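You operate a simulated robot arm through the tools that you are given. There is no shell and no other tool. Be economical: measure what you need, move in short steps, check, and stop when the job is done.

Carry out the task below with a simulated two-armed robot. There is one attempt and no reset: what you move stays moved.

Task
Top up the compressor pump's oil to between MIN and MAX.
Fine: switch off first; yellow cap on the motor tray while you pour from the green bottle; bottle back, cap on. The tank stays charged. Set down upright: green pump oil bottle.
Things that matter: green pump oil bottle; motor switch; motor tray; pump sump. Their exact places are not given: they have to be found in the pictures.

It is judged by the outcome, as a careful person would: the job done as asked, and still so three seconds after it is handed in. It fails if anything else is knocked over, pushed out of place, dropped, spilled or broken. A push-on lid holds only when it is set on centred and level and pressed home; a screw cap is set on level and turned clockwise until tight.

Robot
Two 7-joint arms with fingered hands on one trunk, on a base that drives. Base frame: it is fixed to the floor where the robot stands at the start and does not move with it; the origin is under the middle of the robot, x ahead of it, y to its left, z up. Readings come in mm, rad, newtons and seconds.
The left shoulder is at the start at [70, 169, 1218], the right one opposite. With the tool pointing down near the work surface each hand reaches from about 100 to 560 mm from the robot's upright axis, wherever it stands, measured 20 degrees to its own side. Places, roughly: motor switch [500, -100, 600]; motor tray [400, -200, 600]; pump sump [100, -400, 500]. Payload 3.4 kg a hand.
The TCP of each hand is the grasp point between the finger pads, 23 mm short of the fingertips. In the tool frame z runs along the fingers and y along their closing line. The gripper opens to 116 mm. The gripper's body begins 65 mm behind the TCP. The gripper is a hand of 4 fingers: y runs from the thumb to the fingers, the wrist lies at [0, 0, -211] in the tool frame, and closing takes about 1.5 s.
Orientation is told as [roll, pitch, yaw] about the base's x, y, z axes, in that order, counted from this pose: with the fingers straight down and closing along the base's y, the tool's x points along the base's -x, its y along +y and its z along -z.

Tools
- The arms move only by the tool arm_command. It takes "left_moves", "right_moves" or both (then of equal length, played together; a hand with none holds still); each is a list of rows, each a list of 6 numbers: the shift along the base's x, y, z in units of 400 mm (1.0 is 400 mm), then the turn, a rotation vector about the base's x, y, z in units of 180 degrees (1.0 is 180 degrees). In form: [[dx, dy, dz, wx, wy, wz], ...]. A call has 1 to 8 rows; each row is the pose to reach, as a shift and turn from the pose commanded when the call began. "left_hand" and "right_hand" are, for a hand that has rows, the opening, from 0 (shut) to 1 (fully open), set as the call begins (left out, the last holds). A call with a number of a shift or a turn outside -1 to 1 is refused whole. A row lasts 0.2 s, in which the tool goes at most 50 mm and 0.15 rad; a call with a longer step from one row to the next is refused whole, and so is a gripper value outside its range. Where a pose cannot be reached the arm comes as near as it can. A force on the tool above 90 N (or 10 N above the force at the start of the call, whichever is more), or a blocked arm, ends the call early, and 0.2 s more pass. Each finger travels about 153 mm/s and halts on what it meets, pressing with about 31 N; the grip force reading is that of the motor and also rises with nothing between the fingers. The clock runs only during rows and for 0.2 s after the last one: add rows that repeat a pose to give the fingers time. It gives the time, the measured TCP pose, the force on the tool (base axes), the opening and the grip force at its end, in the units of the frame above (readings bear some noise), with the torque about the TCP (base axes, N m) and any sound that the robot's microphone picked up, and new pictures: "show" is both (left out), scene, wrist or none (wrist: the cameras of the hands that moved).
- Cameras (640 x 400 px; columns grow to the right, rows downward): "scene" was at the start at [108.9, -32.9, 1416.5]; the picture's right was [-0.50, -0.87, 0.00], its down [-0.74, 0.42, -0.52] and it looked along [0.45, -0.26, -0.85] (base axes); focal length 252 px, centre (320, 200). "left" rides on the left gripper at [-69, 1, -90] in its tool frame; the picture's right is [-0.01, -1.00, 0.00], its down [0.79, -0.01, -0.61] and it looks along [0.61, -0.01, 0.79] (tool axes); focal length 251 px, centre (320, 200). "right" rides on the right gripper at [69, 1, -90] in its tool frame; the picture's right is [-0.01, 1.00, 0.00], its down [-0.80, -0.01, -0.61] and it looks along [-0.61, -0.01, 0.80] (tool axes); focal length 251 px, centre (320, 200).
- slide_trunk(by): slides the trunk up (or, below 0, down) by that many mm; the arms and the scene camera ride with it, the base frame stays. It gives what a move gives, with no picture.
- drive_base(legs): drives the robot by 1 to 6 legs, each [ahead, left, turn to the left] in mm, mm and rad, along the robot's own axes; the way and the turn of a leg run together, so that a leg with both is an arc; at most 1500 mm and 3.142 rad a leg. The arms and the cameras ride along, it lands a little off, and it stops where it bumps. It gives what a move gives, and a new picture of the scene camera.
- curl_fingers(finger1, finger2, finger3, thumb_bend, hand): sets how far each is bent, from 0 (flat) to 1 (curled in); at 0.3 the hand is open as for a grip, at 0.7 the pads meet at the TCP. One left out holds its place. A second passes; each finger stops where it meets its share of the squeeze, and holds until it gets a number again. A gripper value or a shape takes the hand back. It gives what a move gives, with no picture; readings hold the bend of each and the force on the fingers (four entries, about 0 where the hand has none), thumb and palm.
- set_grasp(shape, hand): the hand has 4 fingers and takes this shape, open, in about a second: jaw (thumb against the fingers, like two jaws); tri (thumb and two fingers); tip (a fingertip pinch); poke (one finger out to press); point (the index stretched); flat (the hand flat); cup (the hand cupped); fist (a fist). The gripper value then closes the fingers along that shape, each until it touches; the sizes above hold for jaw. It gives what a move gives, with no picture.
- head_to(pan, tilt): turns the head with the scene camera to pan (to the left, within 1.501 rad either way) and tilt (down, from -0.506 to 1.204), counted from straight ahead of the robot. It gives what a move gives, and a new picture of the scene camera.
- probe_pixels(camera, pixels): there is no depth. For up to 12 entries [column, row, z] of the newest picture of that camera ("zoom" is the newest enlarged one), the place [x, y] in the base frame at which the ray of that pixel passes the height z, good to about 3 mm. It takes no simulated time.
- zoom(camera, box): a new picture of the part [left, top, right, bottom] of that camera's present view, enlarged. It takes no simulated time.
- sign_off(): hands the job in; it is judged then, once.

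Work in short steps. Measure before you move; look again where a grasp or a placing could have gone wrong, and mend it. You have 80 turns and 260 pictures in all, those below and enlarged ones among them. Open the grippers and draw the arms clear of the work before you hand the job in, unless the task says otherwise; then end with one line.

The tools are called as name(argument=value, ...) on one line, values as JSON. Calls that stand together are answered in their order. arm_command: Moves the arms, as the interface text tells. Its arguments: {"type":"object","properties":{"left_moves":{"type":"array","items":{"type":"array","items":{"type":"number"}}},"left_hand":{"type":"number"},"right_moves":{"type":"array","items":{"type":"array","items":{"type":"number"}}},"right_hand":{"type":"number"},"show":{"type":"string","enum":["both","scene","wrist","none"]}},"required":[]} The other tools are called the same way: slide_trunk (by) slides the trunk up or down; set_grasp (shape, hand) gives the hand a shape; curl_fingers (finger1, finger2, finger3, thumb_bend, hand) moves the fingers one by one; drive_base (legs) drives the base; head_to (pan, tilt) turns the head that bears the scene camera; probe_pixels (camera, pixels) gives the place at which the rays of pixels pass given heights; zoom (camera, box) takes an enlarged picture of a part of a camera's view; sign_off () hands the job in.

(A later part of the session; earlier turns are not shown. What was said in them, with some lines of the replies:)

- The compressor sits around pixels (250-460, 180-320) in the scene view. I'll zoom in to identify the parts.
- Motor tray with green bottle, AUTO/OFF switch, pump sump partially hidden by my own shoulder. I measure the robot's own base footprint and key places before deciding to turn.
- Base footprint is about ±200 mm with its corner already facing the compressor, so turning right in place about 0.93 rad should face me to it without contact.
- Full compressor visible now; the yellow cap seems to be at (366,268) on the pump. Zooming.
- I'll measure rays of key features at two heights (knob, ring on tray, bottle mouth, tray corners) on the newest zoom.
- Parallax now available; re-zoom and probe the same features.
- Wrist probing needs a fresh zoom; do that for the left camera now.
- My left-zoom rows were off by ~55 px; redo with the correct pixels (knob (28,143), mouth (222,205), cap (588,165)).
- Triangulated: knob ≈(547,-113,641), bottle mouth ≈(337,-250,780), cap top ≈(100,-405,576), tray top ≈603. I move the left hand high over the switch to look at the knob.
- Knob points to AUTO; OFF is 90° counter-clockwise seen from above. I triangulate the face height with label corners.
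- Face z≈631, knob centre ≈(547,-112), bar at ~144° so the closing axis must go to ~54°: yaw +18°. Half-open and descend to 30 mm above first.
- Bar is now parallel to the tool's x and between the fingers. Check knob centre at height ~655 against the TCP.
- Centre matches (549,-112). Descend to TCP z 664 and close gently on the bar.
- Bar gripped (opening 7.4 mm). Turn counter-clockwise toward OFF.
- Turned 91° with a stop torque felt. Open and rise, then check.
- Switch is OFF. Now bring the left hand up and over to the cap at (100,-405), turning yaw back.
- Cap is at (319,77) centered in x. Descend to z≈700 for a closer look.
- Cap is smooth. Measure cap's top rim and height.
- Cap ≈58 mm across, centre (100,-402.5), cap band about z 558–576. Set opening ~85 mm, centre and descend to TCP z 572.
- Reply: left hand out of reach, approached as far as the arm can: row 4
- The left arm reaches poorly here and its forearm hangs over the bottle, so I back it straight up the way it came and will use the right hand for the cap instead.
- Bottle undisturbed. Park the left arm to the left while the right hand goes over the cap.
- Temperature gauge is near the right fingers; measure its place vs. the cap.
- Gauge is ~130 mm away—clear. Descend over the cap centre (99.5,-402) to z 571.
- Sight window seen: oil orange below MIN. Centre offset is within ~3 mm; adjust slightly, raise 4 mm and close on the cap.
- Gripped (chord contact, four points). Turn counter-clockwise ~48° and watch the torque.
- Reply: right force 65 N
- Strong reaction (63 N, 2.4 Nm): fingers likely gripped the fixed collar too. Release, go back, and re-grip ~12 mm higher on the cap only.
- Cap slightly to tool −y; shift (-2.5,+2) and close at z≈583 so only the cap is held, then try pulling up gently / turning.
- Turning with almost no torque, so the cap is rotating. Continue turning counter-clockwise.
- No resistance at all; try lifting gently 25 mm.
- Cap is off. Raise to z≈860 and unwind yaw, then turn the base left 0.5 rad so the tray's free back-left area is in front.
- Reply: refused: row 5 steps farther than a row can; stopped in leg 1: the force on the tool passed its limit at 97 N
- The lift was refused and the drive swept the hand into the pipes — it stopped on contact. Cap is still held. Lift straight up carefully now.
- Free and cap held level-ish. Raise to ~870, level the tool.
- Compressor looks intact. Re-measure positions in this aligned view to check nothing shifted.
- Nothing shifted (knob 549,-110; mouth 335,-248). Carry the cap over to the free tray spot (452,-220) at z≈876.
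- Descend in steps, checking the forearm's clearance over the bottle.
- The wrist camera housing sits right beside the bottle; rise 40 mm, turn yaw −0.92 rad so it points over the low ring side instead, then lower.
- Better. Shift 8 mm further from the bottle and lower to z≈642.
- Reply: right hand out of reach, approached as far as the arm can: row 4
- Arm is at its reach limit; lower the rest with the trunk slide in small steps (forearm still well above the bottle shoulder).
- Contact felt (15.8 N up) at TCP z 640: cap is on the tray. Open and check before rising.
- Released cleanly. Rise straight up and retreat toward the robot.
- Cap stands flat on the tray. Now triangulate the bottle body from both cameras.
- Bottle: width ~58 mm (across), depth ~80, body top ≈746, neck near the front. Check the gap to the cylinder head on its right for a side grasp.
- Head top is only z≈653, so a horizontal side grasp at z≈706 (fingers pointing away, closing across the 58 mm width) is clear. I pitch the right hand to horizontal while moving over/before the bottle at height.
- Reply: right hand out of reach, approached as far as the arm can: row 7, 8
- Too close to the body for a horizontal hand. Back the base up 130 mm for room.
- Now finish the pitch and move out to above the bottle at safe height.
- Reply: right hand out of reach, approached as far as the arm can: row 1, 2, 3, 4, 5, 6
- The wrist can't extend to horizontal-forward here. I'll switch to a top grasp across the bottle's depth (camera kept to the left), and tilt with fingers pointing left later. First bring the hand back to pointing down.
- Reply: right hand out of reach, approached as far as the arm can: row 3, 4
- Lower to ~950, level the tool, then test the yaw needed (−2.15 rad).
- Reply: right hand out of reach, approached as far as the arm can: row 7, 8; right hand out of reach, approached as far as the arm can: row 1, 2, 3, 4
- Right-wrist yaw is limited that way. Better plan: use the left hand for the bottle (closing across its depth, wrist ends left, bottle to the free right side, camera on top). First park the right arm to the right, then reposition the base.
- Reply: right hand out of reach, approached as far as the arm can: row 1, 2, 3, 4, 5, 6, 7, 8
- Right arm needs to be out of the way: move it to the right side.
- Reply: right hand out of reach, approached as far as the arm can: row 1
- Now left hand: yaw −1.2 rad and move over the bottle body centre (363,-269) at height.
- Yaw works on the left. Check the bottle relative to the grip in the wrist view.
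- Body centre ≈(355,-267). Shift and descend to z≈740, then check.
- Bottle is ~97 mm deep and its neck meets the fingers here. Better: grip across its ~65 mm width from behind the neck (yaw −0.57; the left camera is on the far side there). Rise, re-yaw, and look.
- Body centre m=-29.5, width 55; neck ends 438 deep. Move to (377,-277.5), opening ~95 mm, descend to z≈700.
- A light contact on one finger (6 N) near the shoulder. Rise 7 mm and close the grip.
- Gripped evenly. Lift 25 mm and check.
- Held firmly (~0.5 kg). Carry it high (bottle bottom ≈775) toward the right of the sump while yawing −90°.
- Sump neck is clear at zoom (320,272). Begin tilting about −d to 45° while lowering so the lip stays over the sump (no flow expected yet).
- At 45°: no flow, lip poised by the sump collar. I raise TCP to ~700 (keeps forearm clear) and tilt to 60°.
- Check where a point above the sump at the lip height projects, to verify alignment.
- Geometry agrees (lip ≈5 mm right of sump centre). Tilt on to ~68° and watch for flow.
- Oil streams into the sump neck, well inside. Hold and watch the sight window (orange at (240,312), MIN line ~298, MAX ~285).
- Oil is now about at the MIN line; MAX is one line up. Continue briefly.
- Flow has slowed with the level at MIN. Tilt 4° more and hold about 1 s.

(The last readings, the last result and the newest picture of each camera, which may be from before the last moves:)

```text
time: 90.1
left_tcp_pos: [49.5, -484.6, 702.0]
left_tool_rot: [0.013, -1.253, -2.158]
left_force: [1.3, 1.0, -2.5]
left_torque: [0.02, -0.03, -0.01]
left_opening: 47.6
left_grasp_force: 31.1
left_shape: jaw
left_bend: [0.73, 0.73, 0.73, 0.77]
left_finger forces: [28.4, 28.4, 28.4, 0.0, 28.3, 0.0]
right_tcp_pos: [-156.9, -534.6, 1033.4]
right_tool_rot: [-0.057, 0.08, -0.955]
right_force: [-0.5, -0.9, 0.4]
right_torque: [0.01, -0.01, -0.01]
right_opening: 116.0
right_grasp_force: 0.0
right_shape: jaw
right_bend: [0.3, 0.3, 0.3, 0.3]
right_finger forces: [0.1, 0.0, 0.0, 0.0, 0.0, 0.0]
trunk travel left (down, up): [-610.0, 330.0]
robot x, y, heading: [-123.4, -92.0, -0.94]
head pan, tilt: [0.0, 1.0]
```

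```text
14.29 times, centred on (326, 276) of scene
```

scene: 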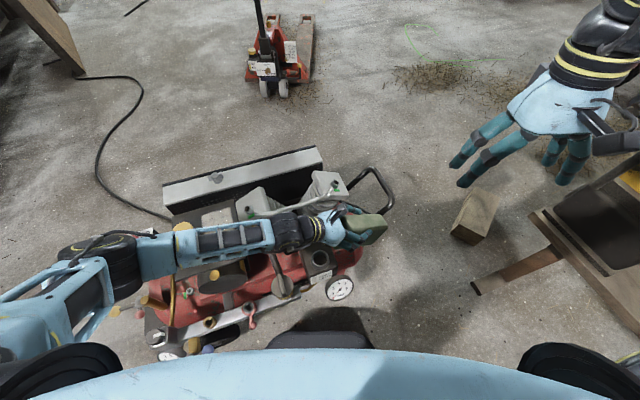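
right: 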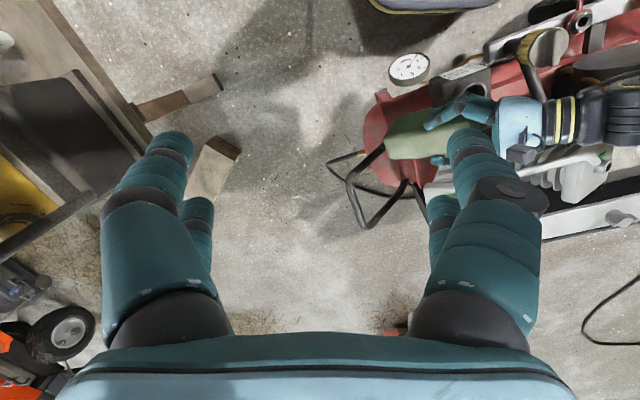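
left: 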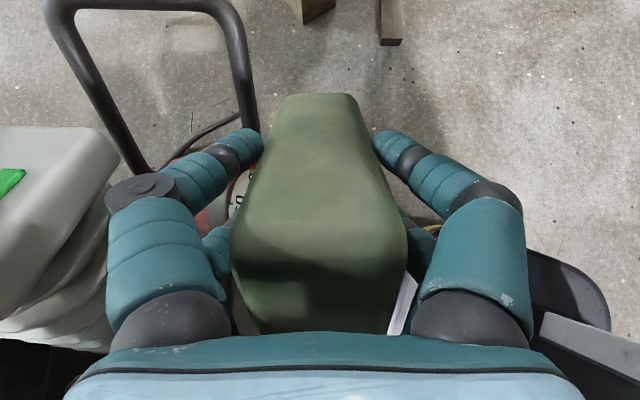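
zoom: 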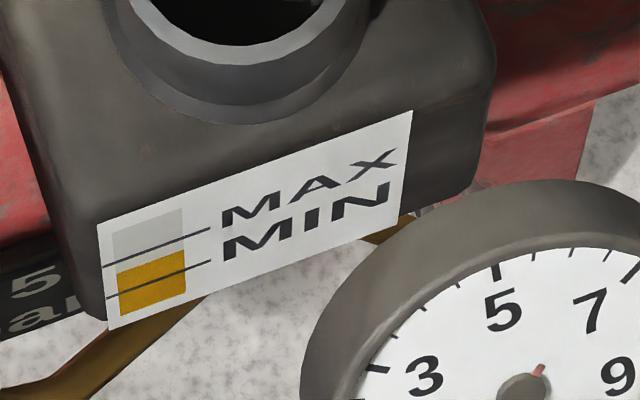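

Oil stands between MIN and MAX (about two-thirds up). Tilt the bottle back upright now, rising.

arm_command(left_moves=[[0, 0, 0, 0.0373, -0.024, 0], [0, 0, 0, 0.0746, -0.048, 0], [0, 0, 0.06, 0.112, -0.072, 0], [0, 0, 0.13, 0.149, -0.096, 0], [0, 0, 0.2, 0.1865, -0.12, 0], [0, 0, 0.28, 0.2238, -0.144, 0], [0, 0, 0.36, 0.261, -0.168, 0], [0, 0, 0.44, 0.298, -0.192, 0]], show="none")

arm_command(left_moves=[[0, 0, 0.02, 0.0373, -0.024, 0], [0, 0, 0.02, 0.0373, -0.024, 0]], show="scene")

zoom(camera="scene", box=[290, 230, 360, 290])

```text
time: 91.9
left_tcp_pos: [47.5, -486.3, 877.6]
left_tool_rot: [0.001, -0.139, -2.149]
left_force: [0.0, -0.1, -1.9]
left_torque: [-0.02, 0.01, -0.02]
left_opening: 47.7
left_grasp_force: 30.8
left_shape: jaw
left_bend: [0.73, 0.73, 0.73, 0.77]
left_finger forces: [28.4, 28.2, 28.4, 0.1, 28.3, 0.0]
right_tcp_pos: [-158.3, -533.9, 1032.9]
right_tool_rot: [-0.057, 0.082, -0.957]
right_force: [0.1, 0.2, 1.3]
right_torque: [-0.02, 0.0, -0.01]
right_opening: 115.8
right_grasp_force: 0.0
right_shape: jaw
right_bend: [0.3, 0.3, 0.3, 0.3]
right_finger forces: [0.1, 0.0, 0.0, 0.0, 0.0, 0.0]
trunk travel left (down, up): [-610.0, 330.0]
robot x, y, heading: [-124.5, -89.9, -0.943]
head pan, tilt: [0.0, 1.0]
```

```text
time: 92.5
left_tcp_pos: [49.4, -484.6, 884.5]
left_tool_rot: [0.002, -0.002, -2.148]
left_force: [-0.4, 0.1, -2.8]
left_torque: [-0.04, 0.02, 0.01]
left_opening: 47.5
left_grasp_force: 30.8
left_shape: jaw
left_bend: [0.73, 0.73, 0.73, 0.77]
left_finger forces: [28.5, 28.2, 28.2, 0.0, 28.3, 0.0]
right_tcp_pos: [-157.2, -534.1, 1033.1]
right_tool_rot: [-0.06, 0.08, -0.957]
right_force: [-0.3, 0.3, -0.1]
right_torque: [0.03, 0.0, -0.01]
right_opening: 116.1
right_grasp_force: 0.0
right_shape: jaw
right_bend: [0.3, 0.3, 0.3, 0.3]
right_finger forces: [0.0, 0.1, 0.0, 0.0, 0.0, 0.1]
trunk travel left (down, up): [-610.0, 330.0]
robot x, y, heading: [-121.6, -91.7, -0.942]
head pan, tilt: [0.0, 1.0]
```

scene: 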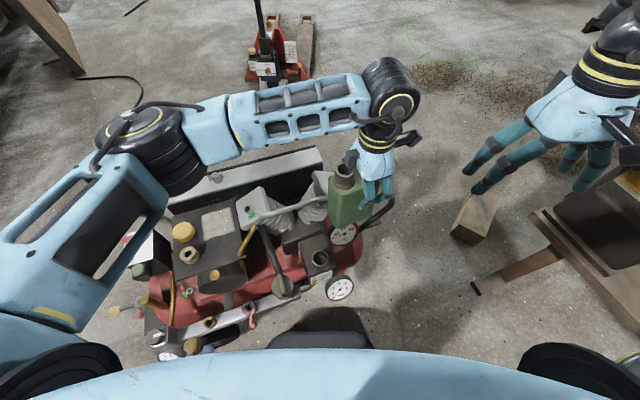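

```text
6.67 times, centred on (325, 260) of scene
```

zoom: 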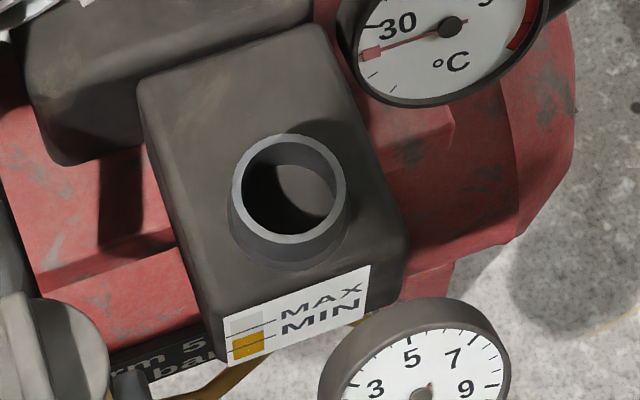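

Level holds between the lines, no spill. Return the bottle along the same path to above its tray spot.

arm_command(left_moves=[[0.1025, 0.0648, 0, 0, 0, 0.045], [0.205, 0.1296, 0, 0, 0, 0.09], [0.3075, 0.1944, 0, 0, 0, 0.135], [0.41, 0.2592, 0, 0, 0, 0.18], [0.5125, 0.324, 0, 0, 0, 0.225], [0.615, 0.3888, 0, 0, 0, 0.27], [0.7175, 0.4536, 0, 0, 0, 0.315], [0.82, 0.519, 0, 0, 0, 0.36]], show="none")

arm_command(left_moves=[[0, 0, 0, 0, 0, 0.0475], [0, 0, 0, 0, 0, 0.095], [0, 0, 0, 0, 0, 0.142], [0, 0, -0.1, 0, 0, 0.142], [0, 0, -0.2, 0, 0, 0.142], [0, 0, -0.28, 0, 0, 0.142], [0, 0, -0.34, 0, 0, 0.142]], show="both")

zoom(camera="scene", box=[130, 130, 290, 250])

```text
time: 94.3
left_tcp_pos: [378.5, -277.2, 883.6]
left_tool_rot: [-0.001, -0.004, -1.016]
left_force: [-0.5, -0.3, -2.9]
left_torque: [-0.06, -0.04, -0.01]
left_opening: 47.6
left_grasp_force: 31.4
left_shape: jaw
left_bend: [0.73, 0.73, 0.73, 0.77]
left_finger forces: [28.3, 28.4, 28.4, 0.0, 28.4, 0.0]
right_tcp_pos: [-156.3, -534.0, 1034.0]
right_tool_rot: [-0.059, 0.081, -0.955]
right_force: [0.5, 0.6, -0.6]
right_torque: [-0.02, -0.04, 0.01]
right_opening: 116.1
right_grasp_force: 0.1
right_shape: jaw
right_bend: [0.3, 0.3, 0.3, 0.3]
right_finger forces: [0.0, 0.0, 0.1, 0.0, 0.0, 0.0]
trunk travel left (down, up): [-610.0, 330.0]
robot x, y, heading: [-128.0, -93.7, -0.94]
head pan, tilt: [0.0, 1.0]
```

```text
time: 95.9
left_tcp_pos: [377.9, -276.3, 747.5]
left_tool_rot: [0.001, -0.002, -0.572]
left_force: [0.4, 0.2, -2.3]
left_torque: [0.02, -0.06, -0.03]
left_opening: 47.5
left_grasp_force: 31.1
left_shape: jaw
left_bend: [0.73, 0.73, 0.73, 0.77]
left_finger forces: [28.3, 28.5, 28.0, 0.0, 28.5, 0.0]
right_tcp_pos: [-156.8, -533.5, 1032.5]
right_tool_rot: [-0.058, 0.081, -0.957]
right_force: [-0.4, 1.2, 0.0]
right_torque: [0.0, 0.01, -0.01]
right_opening: 115.9
right_grasp_force: 0.0
right_shape: jaw
right_bend: [0.3, 0.3, 0.3, 0.3]
right_finger forces: [0.0, 0.0, 0.1, 0.0, 0.1, 0.0]
trunk travel left (down, up): [-610.0, 330.0]
robot x, y, heading: [-123.6, -92.5, -0.943]
head pan, tilt: [0.0, 1.0]
```

scene: 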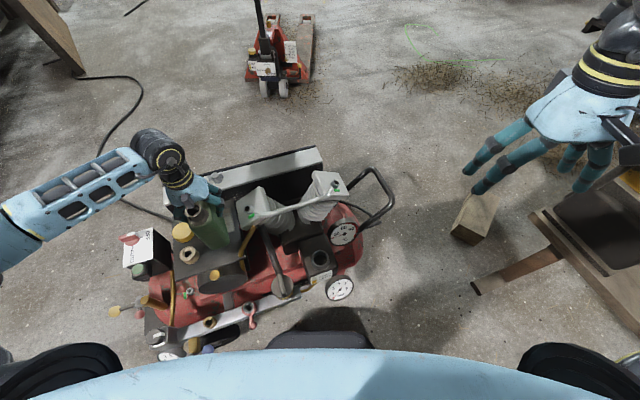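
left: 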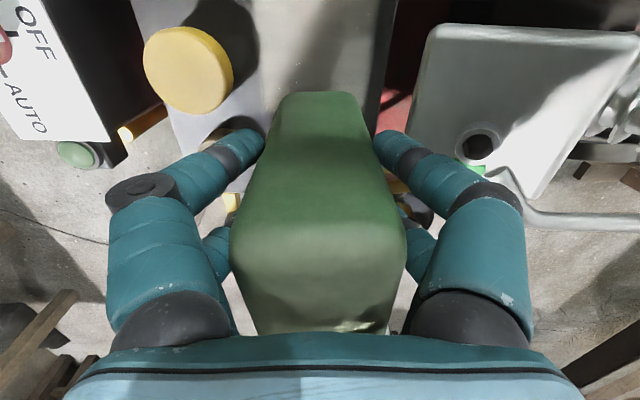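

```text
3.33 times, centred on (210, 190) of scene
```

zoom: 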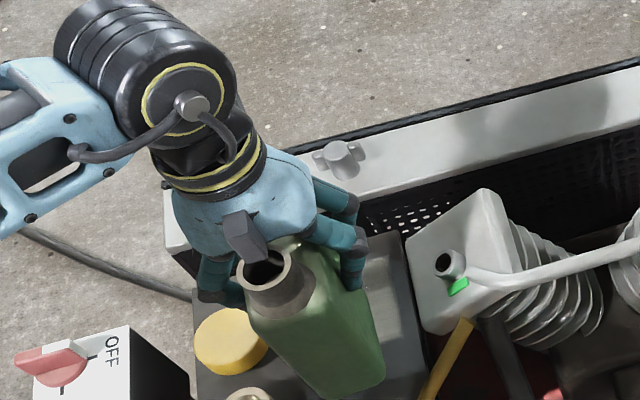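

Identical pose to the lift. Set down the last 39 mm, open, and rise.

arm_command(left_moves=[[0, 0, -0.05, 0, 0, 0], [0, 0, -0.085, 0, 0, 0], [0, 0, -0.097, 0, 0, 0], [0, 0, -0.098, 0, 0, 0]], show="none")

arm_command(left_moves=[[0, 0, 0, 0, 0, 0], [0, 0, 0, 0, 0, 0], [0, 0, 0, 0, 0, 0]], left_hand=0.82, show="wrist")

arm_command(left_moves=[[0, 0, 0.03, 0, 0, 0], [0, 0, 0.1, 0, 0, 0], [0, 0, 0.2, 0, 0, 0], [0, 0, 0.31, 0, 0, 0], [0, 0, 0.42, 0, 0, 0], [0.06, 0.05, 0.44, 0, 0, 0], [0.13, 0.11, 0.44, 0, 0, 0], [0.19, 0.162, 0.44, 0, 0, 0]], show="both")

zoom(camera="scene", box=[130, 150, 290, 270])

```text
time: 96.9
left_tcp_pos: [379.3, -277.8, 708.4]
left_tool_rot: [-0.001, -0.002, -0.572]
left_force: [-0.1, 0.1, -2.2]
left_torque: [-0.02, -0.01, -0.01]
left_opening: 47.6
left_grasp_force: 30.9
left_shape: jaw
left_bend: [0.73, 0.73, 0.73, 0.77]
left_finger forces: [28.2, 28.7, 28.2, 0.0, 28.5, 0.0]
right_tcp_pos: [-157.2, -534.0, 1033.5]
right_tool_rot: [-0.059, 0.08, -0.955]
right_force: [0.2, -0.7, -0.6]
right_torque: [0.02, 0.03, -0.01]
right_opening: 116.2
right_grasp_force: 0.1
right_shape: jaw
right_bend: [0.3, 0.3, 0.3, 0.3]
right_finger forces: [0.0, 0.0, 0.1, 0.1, 0.1, 0.0]
trunk travel left (down, up): [-610.0, 330.0]
robot x, y, heading: [-127.8, -91.0, -0.94]
head pan, tilt: [0.0, 1.0]
```

```text
time: 97.7
left_tcp_pos: [377.1, -277.0, 710.8]
left_tool_rot: [0.001, -0.001, -0.569]
left_force: [-0.4, -0.5, 1.0]
left_torque: [-0.03, 0.01, -0.01]
left_opening: 94.7
left_grasp_force: 0.0
left_shape: jaw
left_bend: [0.57, 0.57, 0.57, 0.57]
left_finger forces: [0.0, 0.1, 0.0, 0.1, 0.0, 0.0]
right_tcp_pos: [-156.0, -534.7, 1032.8]
right_tool_rot: [-0.057, 0.081, -0.957]
right_force: [0.2, -0.8, 0.0]
right_torque: [0.01, 0.01, -0.02]
right_opening: 115.9
right_grasp_force: 0.1
right_shape: jaw
right_bend: [0.3, 0.3, 0.3, 0.3]
right_finger forces: [0.1, 0.0, 0.1, 0.0, 0.0, 0.0]
trunk travel left (down, up): [-610.0, 330.0]
robot x, y, heading: [-126.2, -91.3, -0.939]
head pan, tilt: [0.0, 1.0]
```

left: 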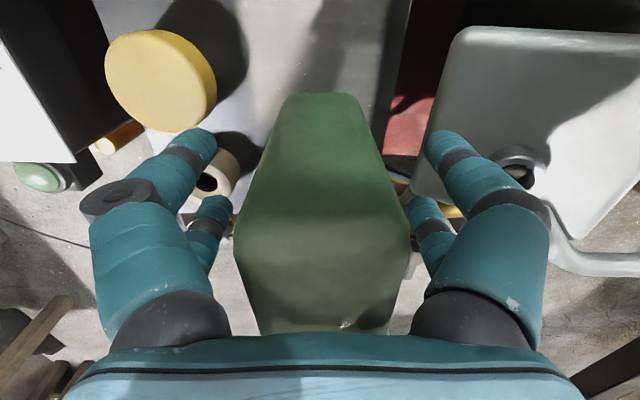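

```text
time: 99.5
left_tcp_pos: [452.5, -212.7, 887.0]
left_tool_rot: [0.0, -0.002, -0.57]
left_force: [-0.4, 0.4, 0.4]
left_torque: [-0.03, 0.01, -0.02]
left_opening: 94.9
left_grasp_force: 0.0
left_shape: jaw
left_bend: [0.57, 0.57, 0.57, 0.57]
left_finger forces: [0.0, 0.0, 0.0, 0.1, 0.0, 0.0]
right_tcp_pos: [-156.7, -533.5, 1034.0]
right_tool_rot: [-0.06, 0.08, -0.956]
right_force: [-0.5, 0.4, 0.5]
right_torque: [-0.01, -0.02, 0.01]
right_opening: 116.0
right_grasp_force: 0.0
right_shape: jaw
right_bend: [0.3, 0.3, 0.3, 0.3]
right_finger forces: [0.0, 0.1, 0.0, 0.0, 0.1, 0.0]
trunk travel left (down, up): [-610.0, 330.0]
robot x, y, heading: [-125.6, -96.2, -0.941]
head pan, tilt: [0.0, 1.0]
```

scene: 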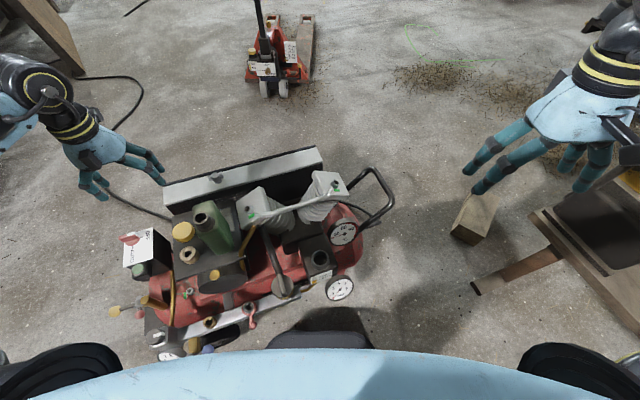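
left: 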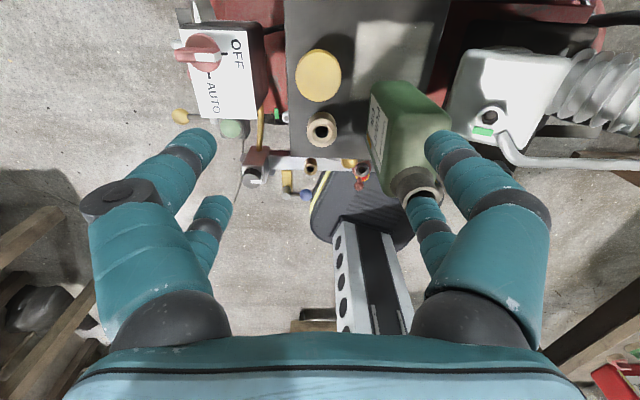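

```text
3.33 times, centred on (210, 210) of scene
```

zoom: 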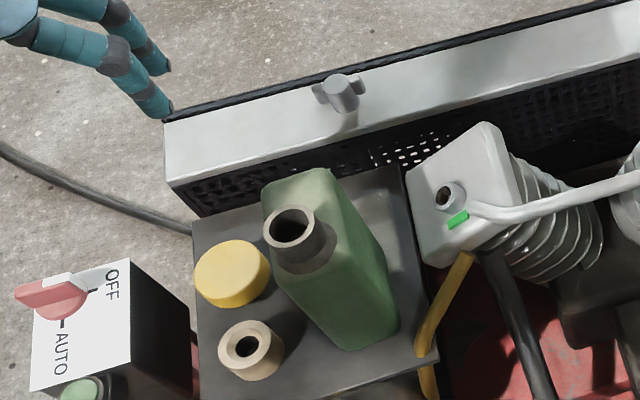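

Bottle stands in its place. Now the cap: descend with ~72 mm opening, close, and lift.

arm_command(left_moves=[[0, 0, -0.12, 0, 0, 0], [0.002, 0.001, -0.24, 0, 0, 0], [0.002, 0.001, -0.36, 0, 0, 0], [0.002, 0.001, -0.48, 0, 0, 0], [0.002, 0.001, -0.57, 0, 0, 0], [0.002, 0.001, -0.617, 0, 0, 0], [0.002, 0.001, -0.617, 0, 0, 0]], left_hand=0.62, show="wrist")

arm_command(left_moves=[[0, 0, 0, 0, 0, 0], [0, 0, 0, 0, 0, 0], [0, 0, 0, 0, 0, 0], [0, 0, 0, 0, 0, 0]], left_hand=0, show="wrist")

zoom(camera="scene", box=[130, 150, 290, 270])

```text
time: 101.1
left_tcp_pos: [455.3, -210.0, 641.0]
left_tool_rot: [0.001, -0.002, -0.571]
left_force: [0.4, -0.2, 0.6]
left_torque: [0.02, 0.01, 0.02]
left_opening: 72.4
left_grasp_force: 0.1
left_shape: jaw
left_bend: [0.7, 0.7, 0.7, 0.71]
left_finger forces: [0.0, 0.0, 0.0, 0.0, 0.0, 0.1]
right_tcp_pos: [-158.0, -533.9, 1032.4]
right_tool_rot: [-0.059, 0.08, -0.957]
right_force: [-0.5, -0.2, 0.9]
right_torque: [0.01, 0.01, 0.0]
right_opening: 116.2
right_grasp_force: 0.1
right_shape: jaw
right_bend: [0.3, 0.3, 0.3, 0.3]
right_finger forces: [0.0, 0.0, 0.0, 0.1, 0.0, 0.0]
trunk travel left (down, up): [-610.0, 330.0]
robot x, y, heading: [-125.6, -92.4, -0.943]
head pan, tilt: [0.0, 1.0]
```

left: 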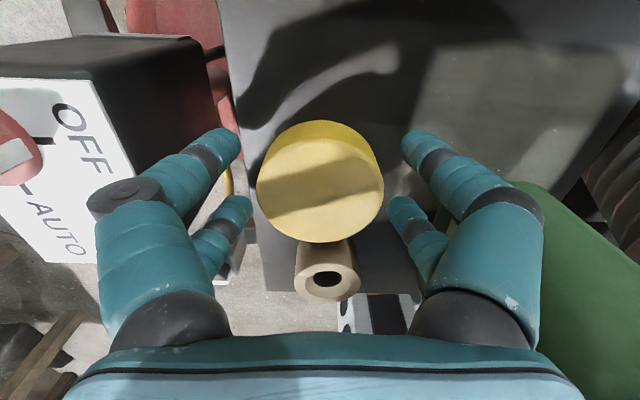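

```text
time: 102.1
left_tcp_pos: [454.9, -211.4, 640.8]
left_tool_rot: [0.002, -0.002, -0.571]
left_force: [-0.8, 0.4, 0.6]
left_torque: [0.02, -0.04, 0.02]
left_opening: 36.6
left_grasp_force: 30.6
left_shape: jaw
left_bend: [0.73, 0.74, 0.74, 0.78]
left_finger forces: [30.0, 28.5, 28.7, 0.1, 26.9, 0.1]
right_tcp_pos: [-157.0, -534.8, 1033.1]
right_tool_rot: [-0.058, 0.081, -0.956]
right_force: [1.0, 0.4, 0.0]
right_torque: [-0.02, -0.01, -0.01]
right_opening: 115.9
right_grasp_force: 0.0
right_shape: jaw
right_bend: [0.3, 0.3, 0.3, 0.3]
right_finger forces: [0.0, 0.0, 0.1, 0.0, 0.1, 0.0]
trunk travel left (down, up): [-610.0, 330.0]
robot x, y, heading: [-128.4, -92.4, -0.941]
head pan, tilt: [0.0, 1.0]
```

left: 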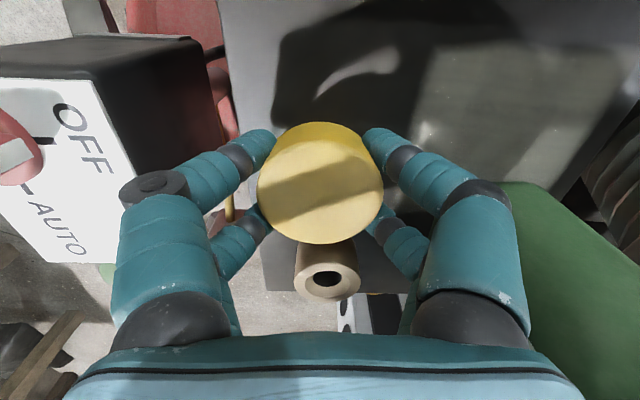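

```text
3.33 times, centred on (210, 210) of scene
```

zoom: 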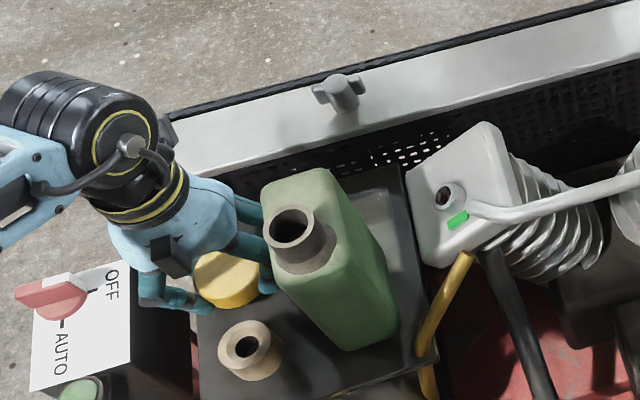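

Cap gripped and centred. Lift it high (steps ≤44 mm), then shift the base 165 mm right so the left arm faces the sump without crossing the bottle.

arm_command(left_moves=[[0, 0, 0.05, 0, 0, 0], [0, 0, 0.15, 0, 0, 0], [0, 0, 0.26, 0, 0, 0], [0, 0, 0.37, 0, 0, 0], [0, 0, 0.48, 0, 0, 0], [0, 0, 0.59, 0, 0, 0]], show="none")

drive_base(legs=[[0, -165, 0]])

```text
time: 103.5
left_tcp_pos: [455.5, -212.2, 875.7]
left_tool_rot: [0.002, -0.001, -0.57]
left_force: [0.1, 0.5, -0.9]
left_torque: [-0.01, -0.01, -0.01]
left_opening: 35.9
left_grasp_force: 31.1
left_shape: jaw
left_bend: [0.73, 0.74, 0.74, 0.78]
left_finger forces: [31.6, 31.2, 30.5, 0.1, 29.7, 0.0]
right_tcp_pos: [-157.9, -534.0, 1033.3]
right_tool_rot: [-0.056, 0.082, -0.957]
right_force: [0.4, -0.1, 0.7]
right_torque: [-0.01, -0.01, 0.0]
right_opening: 115.9
right_grasp_force: 0.0
right_shape: jaw
right_bend: [0.3, 0.3, 0.3, 0.3]
right_finger forces: [0.0, 0.0, 0.0, 0.0, 0.1, 0.0]
trunk travel left (down, up): [-610.0, 330.0]
robot x, y, heading: [-124.0, -92.8, -0.943]
head pan, tilt: [0.0, 1.0]
```

```text
time: 104.9
left_tcp_pos: [323.6, -308.2, 875.4]
left_tool_rot: [0.0, -0.002, -0.568]
left_force: [-0.7, 0.9, 0.1]
left_torque: [0.02, 0.04, -0.01]
left_opening: 36.1
left_grasp_force: 30.8
left_shape: jaw
left_bend: [0.73, 0.74, 0.74, 0.78]
left_finger forces: [31.8, 31.3, 30.6, 0.1, 29.7, 0.0]
right_tcp_pos: [-287.5, -629.8, 1032.6]
right_tool_rot: [-0.058, 0.08, -0.955]
right_force: [-0.9, 0.6, 0.4]
right_torque: [-0.03, 0.03, -0.02]
right_opening: 116.2
right_grasp_force: 0.0
right_shape: jaw
right_bend: [0.3, 0.3, 0.3, 0.3]
right_finger forces: [0.0, 0.0, 0.0, 0.0, 0.0, 0.0]
trunk travel left (down, up): [-610.0, 330.0]
robot x, y, heading: [-259.0, -193.1, -0.941]
head pan, tilt: [0.0, 1.0]
```

scene: 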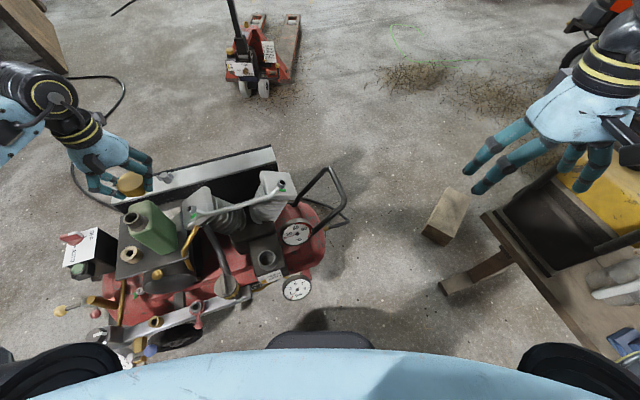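

Clear. Move the cap over the sump (100,-403), yawing to +0.25 for clockwise travel, and lower to 35 mm above the collar.

arm_command(left_moves=[[-0.112, -0.0474, 0, 0, 0, 0.0433], [-0.2236, -0.0948, 0, 0, 0, 0.0867], [-0.3354, -0.1422, 0, 0, 0, 0.13], [-0.4472, -0.1896, 0, 0, 0, 0.1733], [-0.559, -0.237, 0, 0, 0, 0.2167], [-0.559, -0.237, 0, 0, 0, 0.26]], show="none")

arm_command(left_moves=[[0, 0, -0.11, 0, 0, 0], [0, 0, -0.22, 0, 0, 0], [0, 0, -0.33, 0, 0, 0], [0, 0, -0.44, 0, 0, 0], [0, 0, -0.55, 0, 0, 0], [0, 0, -0.5875, 0, 0, 0]], show="both")

zoom(camera="scene", box=[225, 210, 315, 290])

probe_pixels(camera="zoom", pixels=[[320, 200, 568], [300, 240, 568], [340, 240, 568], [300, 200, 603], [340, 200, 603], [320, 240, 568]])

```text
time: 106.3
left_tcp_pos: [99.5, -403.3, 874.0]
left_tool_rot: [0.001, -0.001, 0.248]
left_force: [0.5, -0.3, -0.1]
left_torque: [-0.02, 0.01, -0.01]
left_opening: 35.8
left_grasp_force: 30.9
left_shape: jaw
left_bend: [0.73, 0.74, 0.74, 0.78]
left_finger forces: [31.8, 31.1, 30.9, 0.0, 30.0, 0.0]
right_tcp_pos: [-288.4, -629.1, 1034.4]
right_tool_rot: [-0.059, 0.078, -0.953]
right_force: [0.2, 1.4, -0.4]
right_torque: [0.01, -0.01, -0.03]
right_opening: 115.9
right_grasp_force: 0.0
right_shape: jaw
right_bend: [0.3, 0.3, 0.3, 0.3]
right_finger forces: [0.0, 0.0, 0.0, 0.1, 0.0, 0.1]
trunk travel left (down, up): [-610.0, 330.0]
robot x, y, heading: [-259.3, -191.1, -0.939]
head pan, tilt: [0.0, 1.0]
```

```text
time: 107.7
left_tcp_pos: [98.3, -402.5, 637.9]
left_tool_rot: [0.001, -0.002, 0.248]
left_force: [0.8, 0.2, 0.0]
left_torque: [-0.02, -0.01, -0.02]
left_opening: 35.6
left_grasp_force: 30.9
left_shape: jaw
left_bend: [0.73, 0.74, 0.74, 0.78]
left_finger forces: [31.8, 31.6, 31.6, 0.1, 31.3, 0.0]
right_tcp_pos: [-287.5, -630.3, 1034.3]
right_tool_rot: [-0.06, 0.081, -0.956]
right_force: [-1.0, 0.1, -0.8]
right_torque: [0.01, 0.02, 0.0]
right_opening: 115.8
right_grasp_force: 0.1
right_shape: jaw
right_bend: [0.3, 0.3, 0.3, 0.3]
right_finger forces: [0.0, 0.1, 0.0, 0.1, 0.1, 0.0]
trunk travel left (down, up): [-610.0, 330.0]
robot x, y, heading: [-258.6, -188.4, -0.941]
head pan, tilt: [0.0, 1.0]
```

scene: 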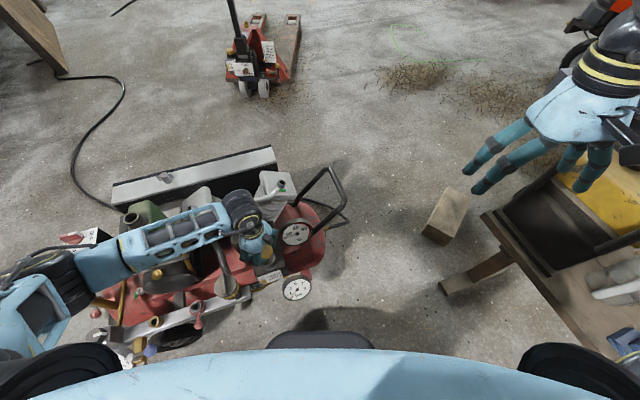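
left: 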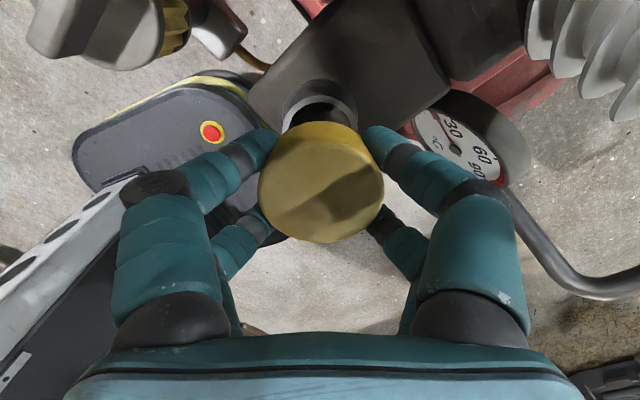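

```text
5.00 times, centred on (270, 250) of scene
```

zoom: 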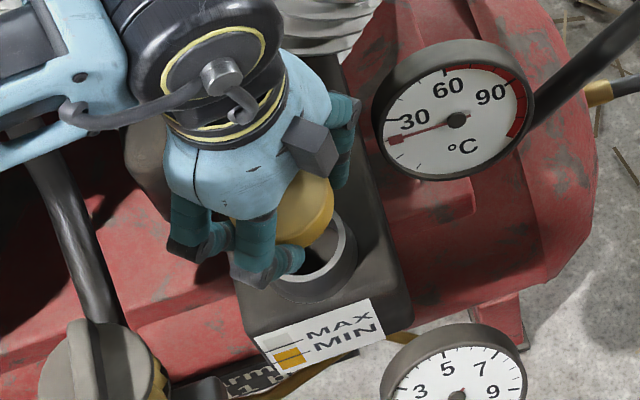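

```text
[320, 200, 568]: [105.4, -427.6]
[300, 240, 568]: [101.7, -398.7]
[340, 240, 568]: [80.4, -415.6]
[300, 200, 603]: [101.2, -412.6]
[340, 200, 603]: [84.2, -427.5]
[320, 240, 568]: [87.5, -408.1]
```

Laterally the collar is centred at column 320. I verify fore-aft alignment with a wrist zoom and probes before seating.

zoom(camera="left", box=[270, 60, 370, 140])

probe_pixels(camera="left", pixels=[[320, 80, 565], [320, 85, 565], [320, 90, 565], [320, 95, 565], [320, 100, 565], [320, 105, 565], [283, 105, 565], [357, 105, 565], [320, 110, 565], [320, 90, 558], [320, 90, 572], [320, 120, 565]])

```text
5.00 times, centred on (320, 100) of left
```

zoom: 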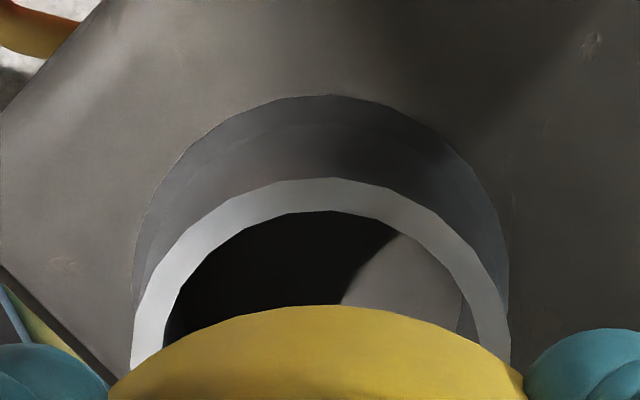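

```text
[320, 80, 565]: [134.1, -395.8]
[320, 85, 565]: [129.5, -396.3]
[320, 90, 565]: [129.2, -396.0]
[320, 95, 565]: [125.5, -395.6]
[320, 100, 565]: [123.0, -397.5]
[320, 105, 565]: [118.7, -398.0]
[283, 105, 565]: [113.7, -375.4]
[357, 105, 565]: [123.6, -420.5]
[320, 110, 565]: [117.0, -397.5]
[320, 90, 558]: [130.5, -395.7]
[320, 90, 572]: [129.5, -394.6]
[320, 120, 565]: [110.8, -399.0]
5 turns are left
```

Rim centre works out to ≈(101,-402.5): shift +2.5 mm in x, lower onto the collar with light press, then turn clockwise ~130°.

arm_command(left_moves=[[0.006, 0, -0.06, 0, 0, 0], [0.006, 0, -0.1, 0, 0, 0], [0.006, 0, -0.118, 0, 0, 0], [0.006, 0, -0.13, 0, 0, 0], [0.006, 0, -0.14, 0, 0, 0], [0.006, 0, -0.147, 0, 0, 0]], show="none")

zoom(camera="scene", box=[225, 210, 315, 290])

arm_command(left_moves=[[0, 0, 0, 0, 0, -0.045], [0, 0, 0, 0, 0, -0.09], [0, 0, 0, 0, 0, -0.135], [0, 0, 0, 0, 0, -0.18], [0, 0, 0, 0, 0, -0.225], [0, 0, 0, 0, 0, -0.27], [0, 0, 0, 0, 0, -0.315], [0, 0, 0, 0, 0, -0.36]], show="wrist")

arm_command(left_moves=[[0, 0, 0, 0, 0, -0.045], [0, 0, 0, 0, 0, -0.09], [0, 0, 0, 0, 0, -0.135], [0, 0, 0, 0, 0, -0.18], [0, 0, 0, 0, 0, -0.225], [0, 0, 0, 0, 0, -0.27], [0, 0, 0, 0, 0, -0.315], [0, 0, 0, 0, 0, -0.36]], show="wrist")

zoom(camera="scene", box=[225, 210, 315, 290])

```text
time: 109.1
left_tcp_pos: [100.8, -402.5, 584.9]
left_tool_rot: [-0.003, -0.003, 0.248]
left_force: [-6.9, 2.8, 28.5]
left_torque: [0.26, 0.35, -0.02]
left_opening: 36.1
left_grasp_force: 30.7
left_shape: jaw
left_bend: [0.74, 0.74, 0.74, 0.78]
left_finger forces: [33.5, 49.0, 34.8, 0.1, 32.7, 0.0]
right_tcp_pos: [-290.5, -630.0, 1035.3]
right_tool_rot: [-0.057, 0.077, -0.953]
right_force: [-1.4, -0.2, 0.8]
right_torque: [0.03, -0.01, -0.01]
right_opening: 115.9
right_grasp_force: 0.1
right_shape: jaw
right_bend: [0.3, 0.3, 0.3, 0.3]
right_finger forces: [0.0, 0.1, 0.0, 0.0, 0.1, 0.0]
trunk travel left (down, up): [-610.0, 330.0]
robot x, y, heading: [-257.6, -189.7, -0.937]
head pan, tilt: [0.0, 1.0]
```

```text
5.00 times, centred on (270, 250) of scene
```

zoom: 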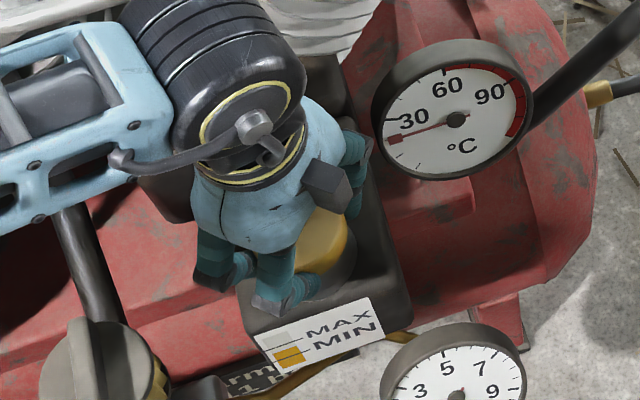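

```text
time: 110.9
left_tcp_pos: [101.3, -402.4, 582.4]
left_tool_rot: [0.002, -0.006, -0.884]
left_force: [-3.4, 0.7, 28.9]
left_torque: [-0.33, 0.03, 0.45]
left_opening: 36.4
left_grasp_force: 31.2
left_shape: jaw
left_bend: [0.74, 0.76, 0.74, 0.79]
left_finger forces: [31.7, 32.1, 30.1, 0.0, 37.4, 0.0]
right_tcp_pos: [-289.5, -630.2, 1034.6]
right_tool_rot: [-0.058, 0.078, -0.955]
right_force: [0.1, -0.2, 0.3]
right_torque: [-0.03, 0.02, -0.03]
right_opening: 116.0
right_grasp_force: 0.0
right_shape: jaw
right_bend: [0.3, 0.3, 0.3, 0.3]
right_finger forces: [0.0, 0.1, 0.0, 0.0, 0.0, 0.0]
trunk travel left (down, up): [-610.0, 330.0]
robot x, y, heading: [-260.9, -187.4, -0.938]
head pan, tilt: [0.0, 1.0]
```

left: 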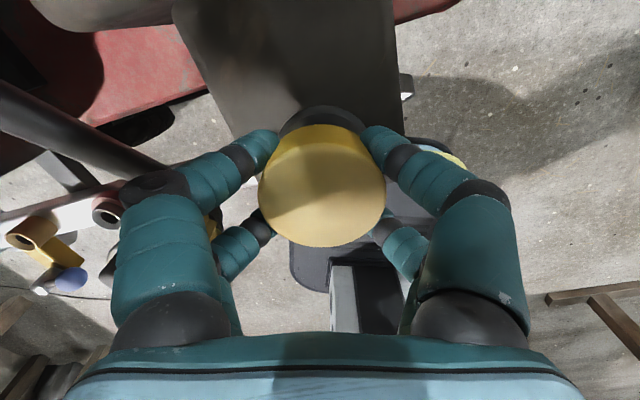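

```text
time: 112.7
left_tcp_pos: [105.9, -396.0, 582.5]
left_tool_rot: [0.006, -0.002, -1.996]
left_force: [19.4, 31.0, 42.6]
left_torque: [-0.61, 1.33, 6.99]
left_opening: 21.4
left_grasp_force: 30.9
left_shape: jaw
left_bend: [0.74, 0.74, 0.75, 0.67]
left_finger forces: [36.0, 217.1, 22.8, 0.1, 195.9, 0.0]
right_tcp_pos: [-288.0, -624.1, 1036.3]
right_tool_rot: [-0.061, 0.072, -0.951]
right_force: [-0.2, 0.9, -1.1]
right_torque: [-0.01, -0.02, -0.02]
right_opening: 116.0
right_grasp_force: 0.1
right_shape: jaw
right_bend: [0.3, 0.3, 0.3, 0.3]
right_finger forces: [0.1, 0.1, 0.0, 0.0, 0.1, 0.1]
trunk travel left (down, up): [-610.0, 330.0]
robot x, y, heading: [-256.4, -189.9, -0.935]
head pan, tilt: [0.0, 1.0]
```

left: 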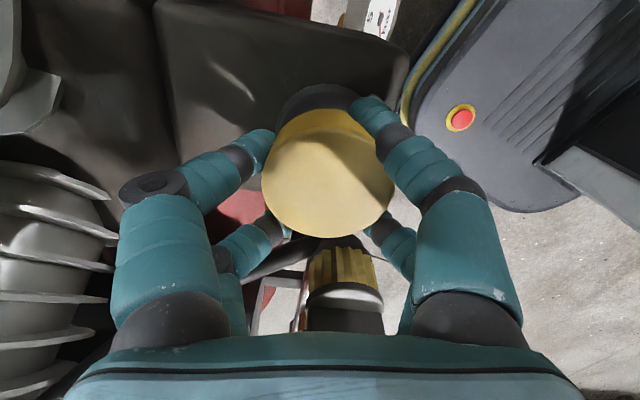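

```text
5.00 times, centred on (270, 250) of scene
4 turns are left
```

zoom: 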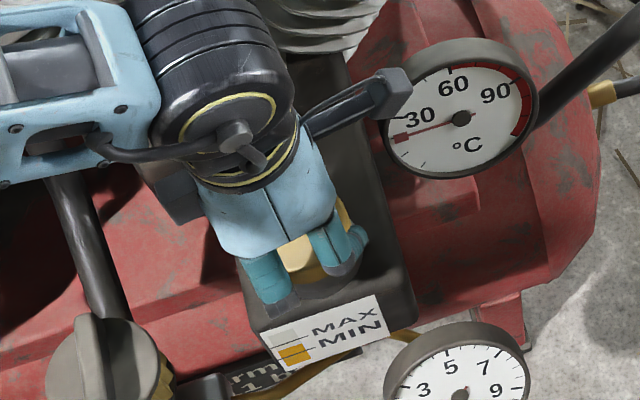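

Cap drew down 2.5 mm and locked at ~7 Nm — tight. Open the hand, rise and inspect.

arm_command(left_moves=[[0, 0, 0, 0, 0, 0.01], [0, 0, 0, 0, 0, 0.01], [0, 0, 0, 0, 0, 0.01], [0, 0, 0, 0, 0, 0.01], [0, 0, 0, 0, 0, 0.01]], left_hand=0.8, show="none")

arm_command(left_moves=[[0, 0, 0.03, 0, 0, 0], [0, 0, 0.1, 0, 0, 0], [0, 0, 0.2, 0, 0, 0], [0, 0, 0.31, 0, 0, 0], [0, 0, 0.42, 0, 0, 0], [0, 0, 0.53, 0, 0, 0], [0, 0, 0.64, 0, 0, 0], [0, 0, 0.75, 0, 0, 0]], show="both")

zoom(camera="scene", box=[225, 210, 315, 290])

zoom(camera="scene", box=[50, 150, 350, 350])

zoom(camera="left", box=[240, 20, 400, 160])

```text
time: 113.9
left_tcp_pos: [102.1, -402.5, 581.8]
left_tool_rot: [0.002, -0.002, -1.985]
left_force: [-0.4, 0.4, -1.4]
left_torque: [0.02, 0.0, 0.0]
left_opening: 92.4
left_grasp_force: 0.3
left_shape: jaw
left_bend: [0.59, 0.59, 0.59, 0.59]
left_finger forces: [0.0, 0.1, 0.0, 0.0, 0.0, 0.1]
right_tcp_pos: [-288.2, -630.9, 1032.8]
right_tool_rot: [-0.059, 0.079, -0.955]
right_force: [0.7, 1.3, 0.1]
right_torque: [-0.02, -0.02, -0.03]
right_opening: 116.1
right_grasp_force: 0.2
right_shape: jaw
right_bend: [0.3, 0.3, 0.3, 0.3]
right_finger forces: [0.0, 0.0, 0.0, 0.0, 0.1, 0.0]
trunk travel left (down, up): [-610.0, 330.0]
robot x, y, heading: [-259.3, -188.6, -0.941]
head pan, tilt: [0.0, 1.0]
```

```text
time: 115.7
left_tcp_pos: [102.9, -404.5, 881.3]
left_tool_rot: [0.0, -0.002, -1.982]
left_force: [0.0, -0.3, 0.2]
left_torque: [0.04, 0.01, -0.04]
left_opening: 92.7
left_grasp_force: 0.2
left_shape: jaw
left_bend: [0.59, 0.59, 0.59, 0.59]
left_finger forces: [0.0, 0.0, 0.1, 0.1, 0.0, 0.1]
right_tcp_pos: [-288.6, -629.9, 1033.8]
right_tool_rot: [-0.058, 0.079, -0.954]
right_force: [0.4, -0.6, -0.1]
right_torque: [-0.01, 0.01, 0.03]
right_opening: 116.0
right_grasp_force: 0.1
right_shape: jaw
right_bend: [0.3, 0.3, 0.3, 0.3]
right_finger forces: [0.0, 0.0, 0.0, 0.1, 0.0, 0.0]
trunk travel left (down, up): [-610.0, 330.0]
robot x, y, heading: [-258.1, -187.6, -0.937]
head pan, tilt: [0.0, 1.0]
```

scene: 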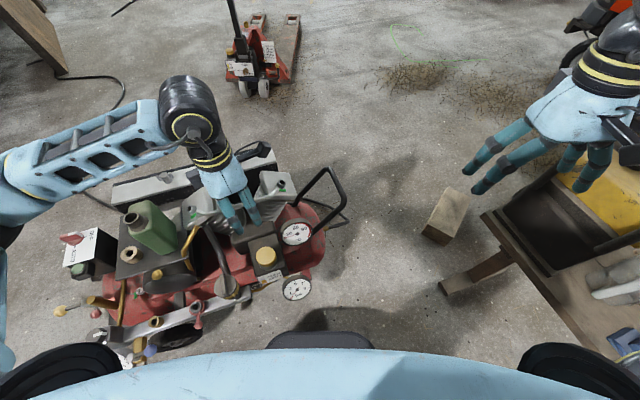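
left: 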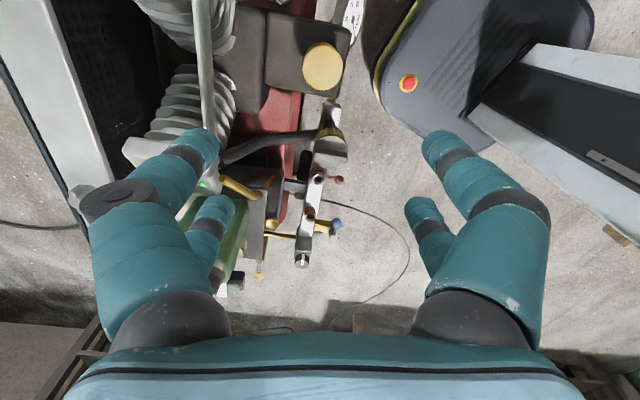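

```text
5.00 times, centred on (270, 250) of scene
```

zoom: 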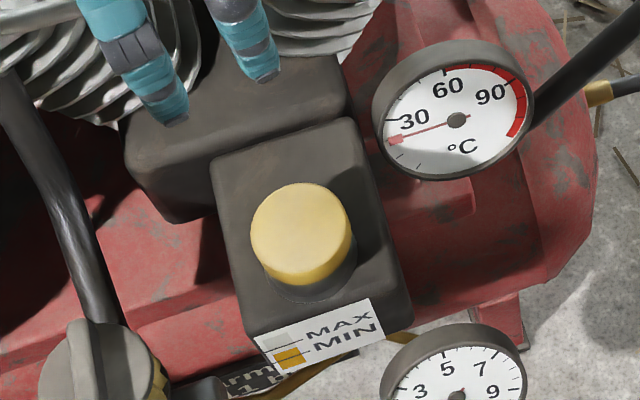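

```text
2.00 times, centred on (200, 250) of scene
```

zoom: 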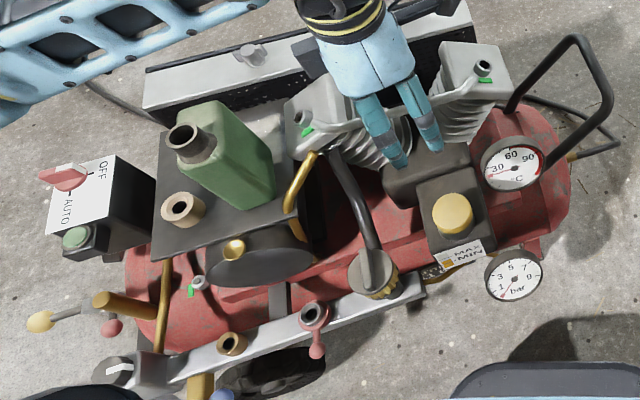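

```text
2.86 times, centred on (320, 90) of left
3 turns are left
```

zoom: 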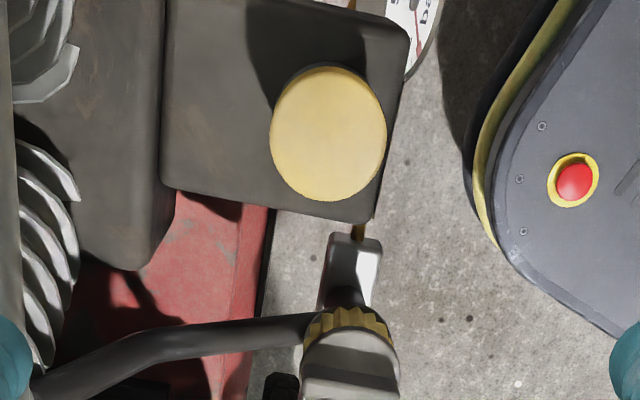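

Cap on level, oil between MIN and MAX, bottle upright on the tray, switch OFF. Draw the left arm up and back, clear of the work.

arm_command(left_moves=[[0, 0, 0.11, 0, 0, 0.04], [0, 0, 0.22, 0, 0, 0.08], [-0.05, 0.07, 0.27, 0, 0, 0.12], [-0.1, 0.14, 0.3, 0, 0, 0.16], [-0.15, 0.21, 0.3, 0, 0, 0.2]], left_hand=1, show="scene")

```text
time: 116.9
left_tcp_pos: [42.3, -320.8, 1001.4]
left_tool_rot: [0.002, -0.002, -1.353]
left_force: [0.7, -0.3, 0.2]
left_torque: [-0.03, 0.01, -0.03]
left_opening: 115.7
left_grasp_force: 0.0
left_shape: jaw
left_bend: [0.3, 0.3, 0.3, 0.3]
left_finger forces: [0.1, 0.0, 0.0, 0.1, 0.0, 0.0]
right_tcp_pos: [-290.1, -630.0, 1033.1]
right_tool_rot: [-0.059, 0.079, -0.956]
right_force: [-0.4, 1.2, -0.3]
right_torque: [0.01, -0.01, 0.03]
right_opening: 115.9
right_grasp_force: 0.0
right_shape: jaw
right_bend: [0.3, 0.3, 0.3, 0.3]
right_finger forces: [0.1, 0.1, 0.0, 0.0, 0.0, 0.0]
trunk travel left (down, up): [-610.0, 330.0]
robot x, y, heading: [-254.9, -187.9, -0.941]
head pan, tilt: [0.0, 1.0]
2 turns are left
```

scene: 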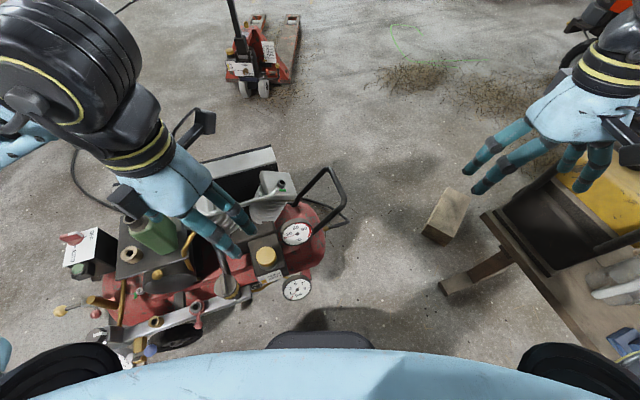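

Both hands are open and well above the work, and everything stands where it should, so I'm handing the job in.

sign_off()

```text
The job is handed in.
```

The pump oil now reads between MIN and MAX in the sight window. The motor switch is at OFF, the green bottle is back upright on the motor tray, and the yellow cap is screwed tight on the sump. No tank valve was touched. While I carried the cap, the right hand bumped the compressor's pipework (97 N) when a lift was refused before a base turn. Re-measured positions showed nothing had moved, and I saw no damage or spill.
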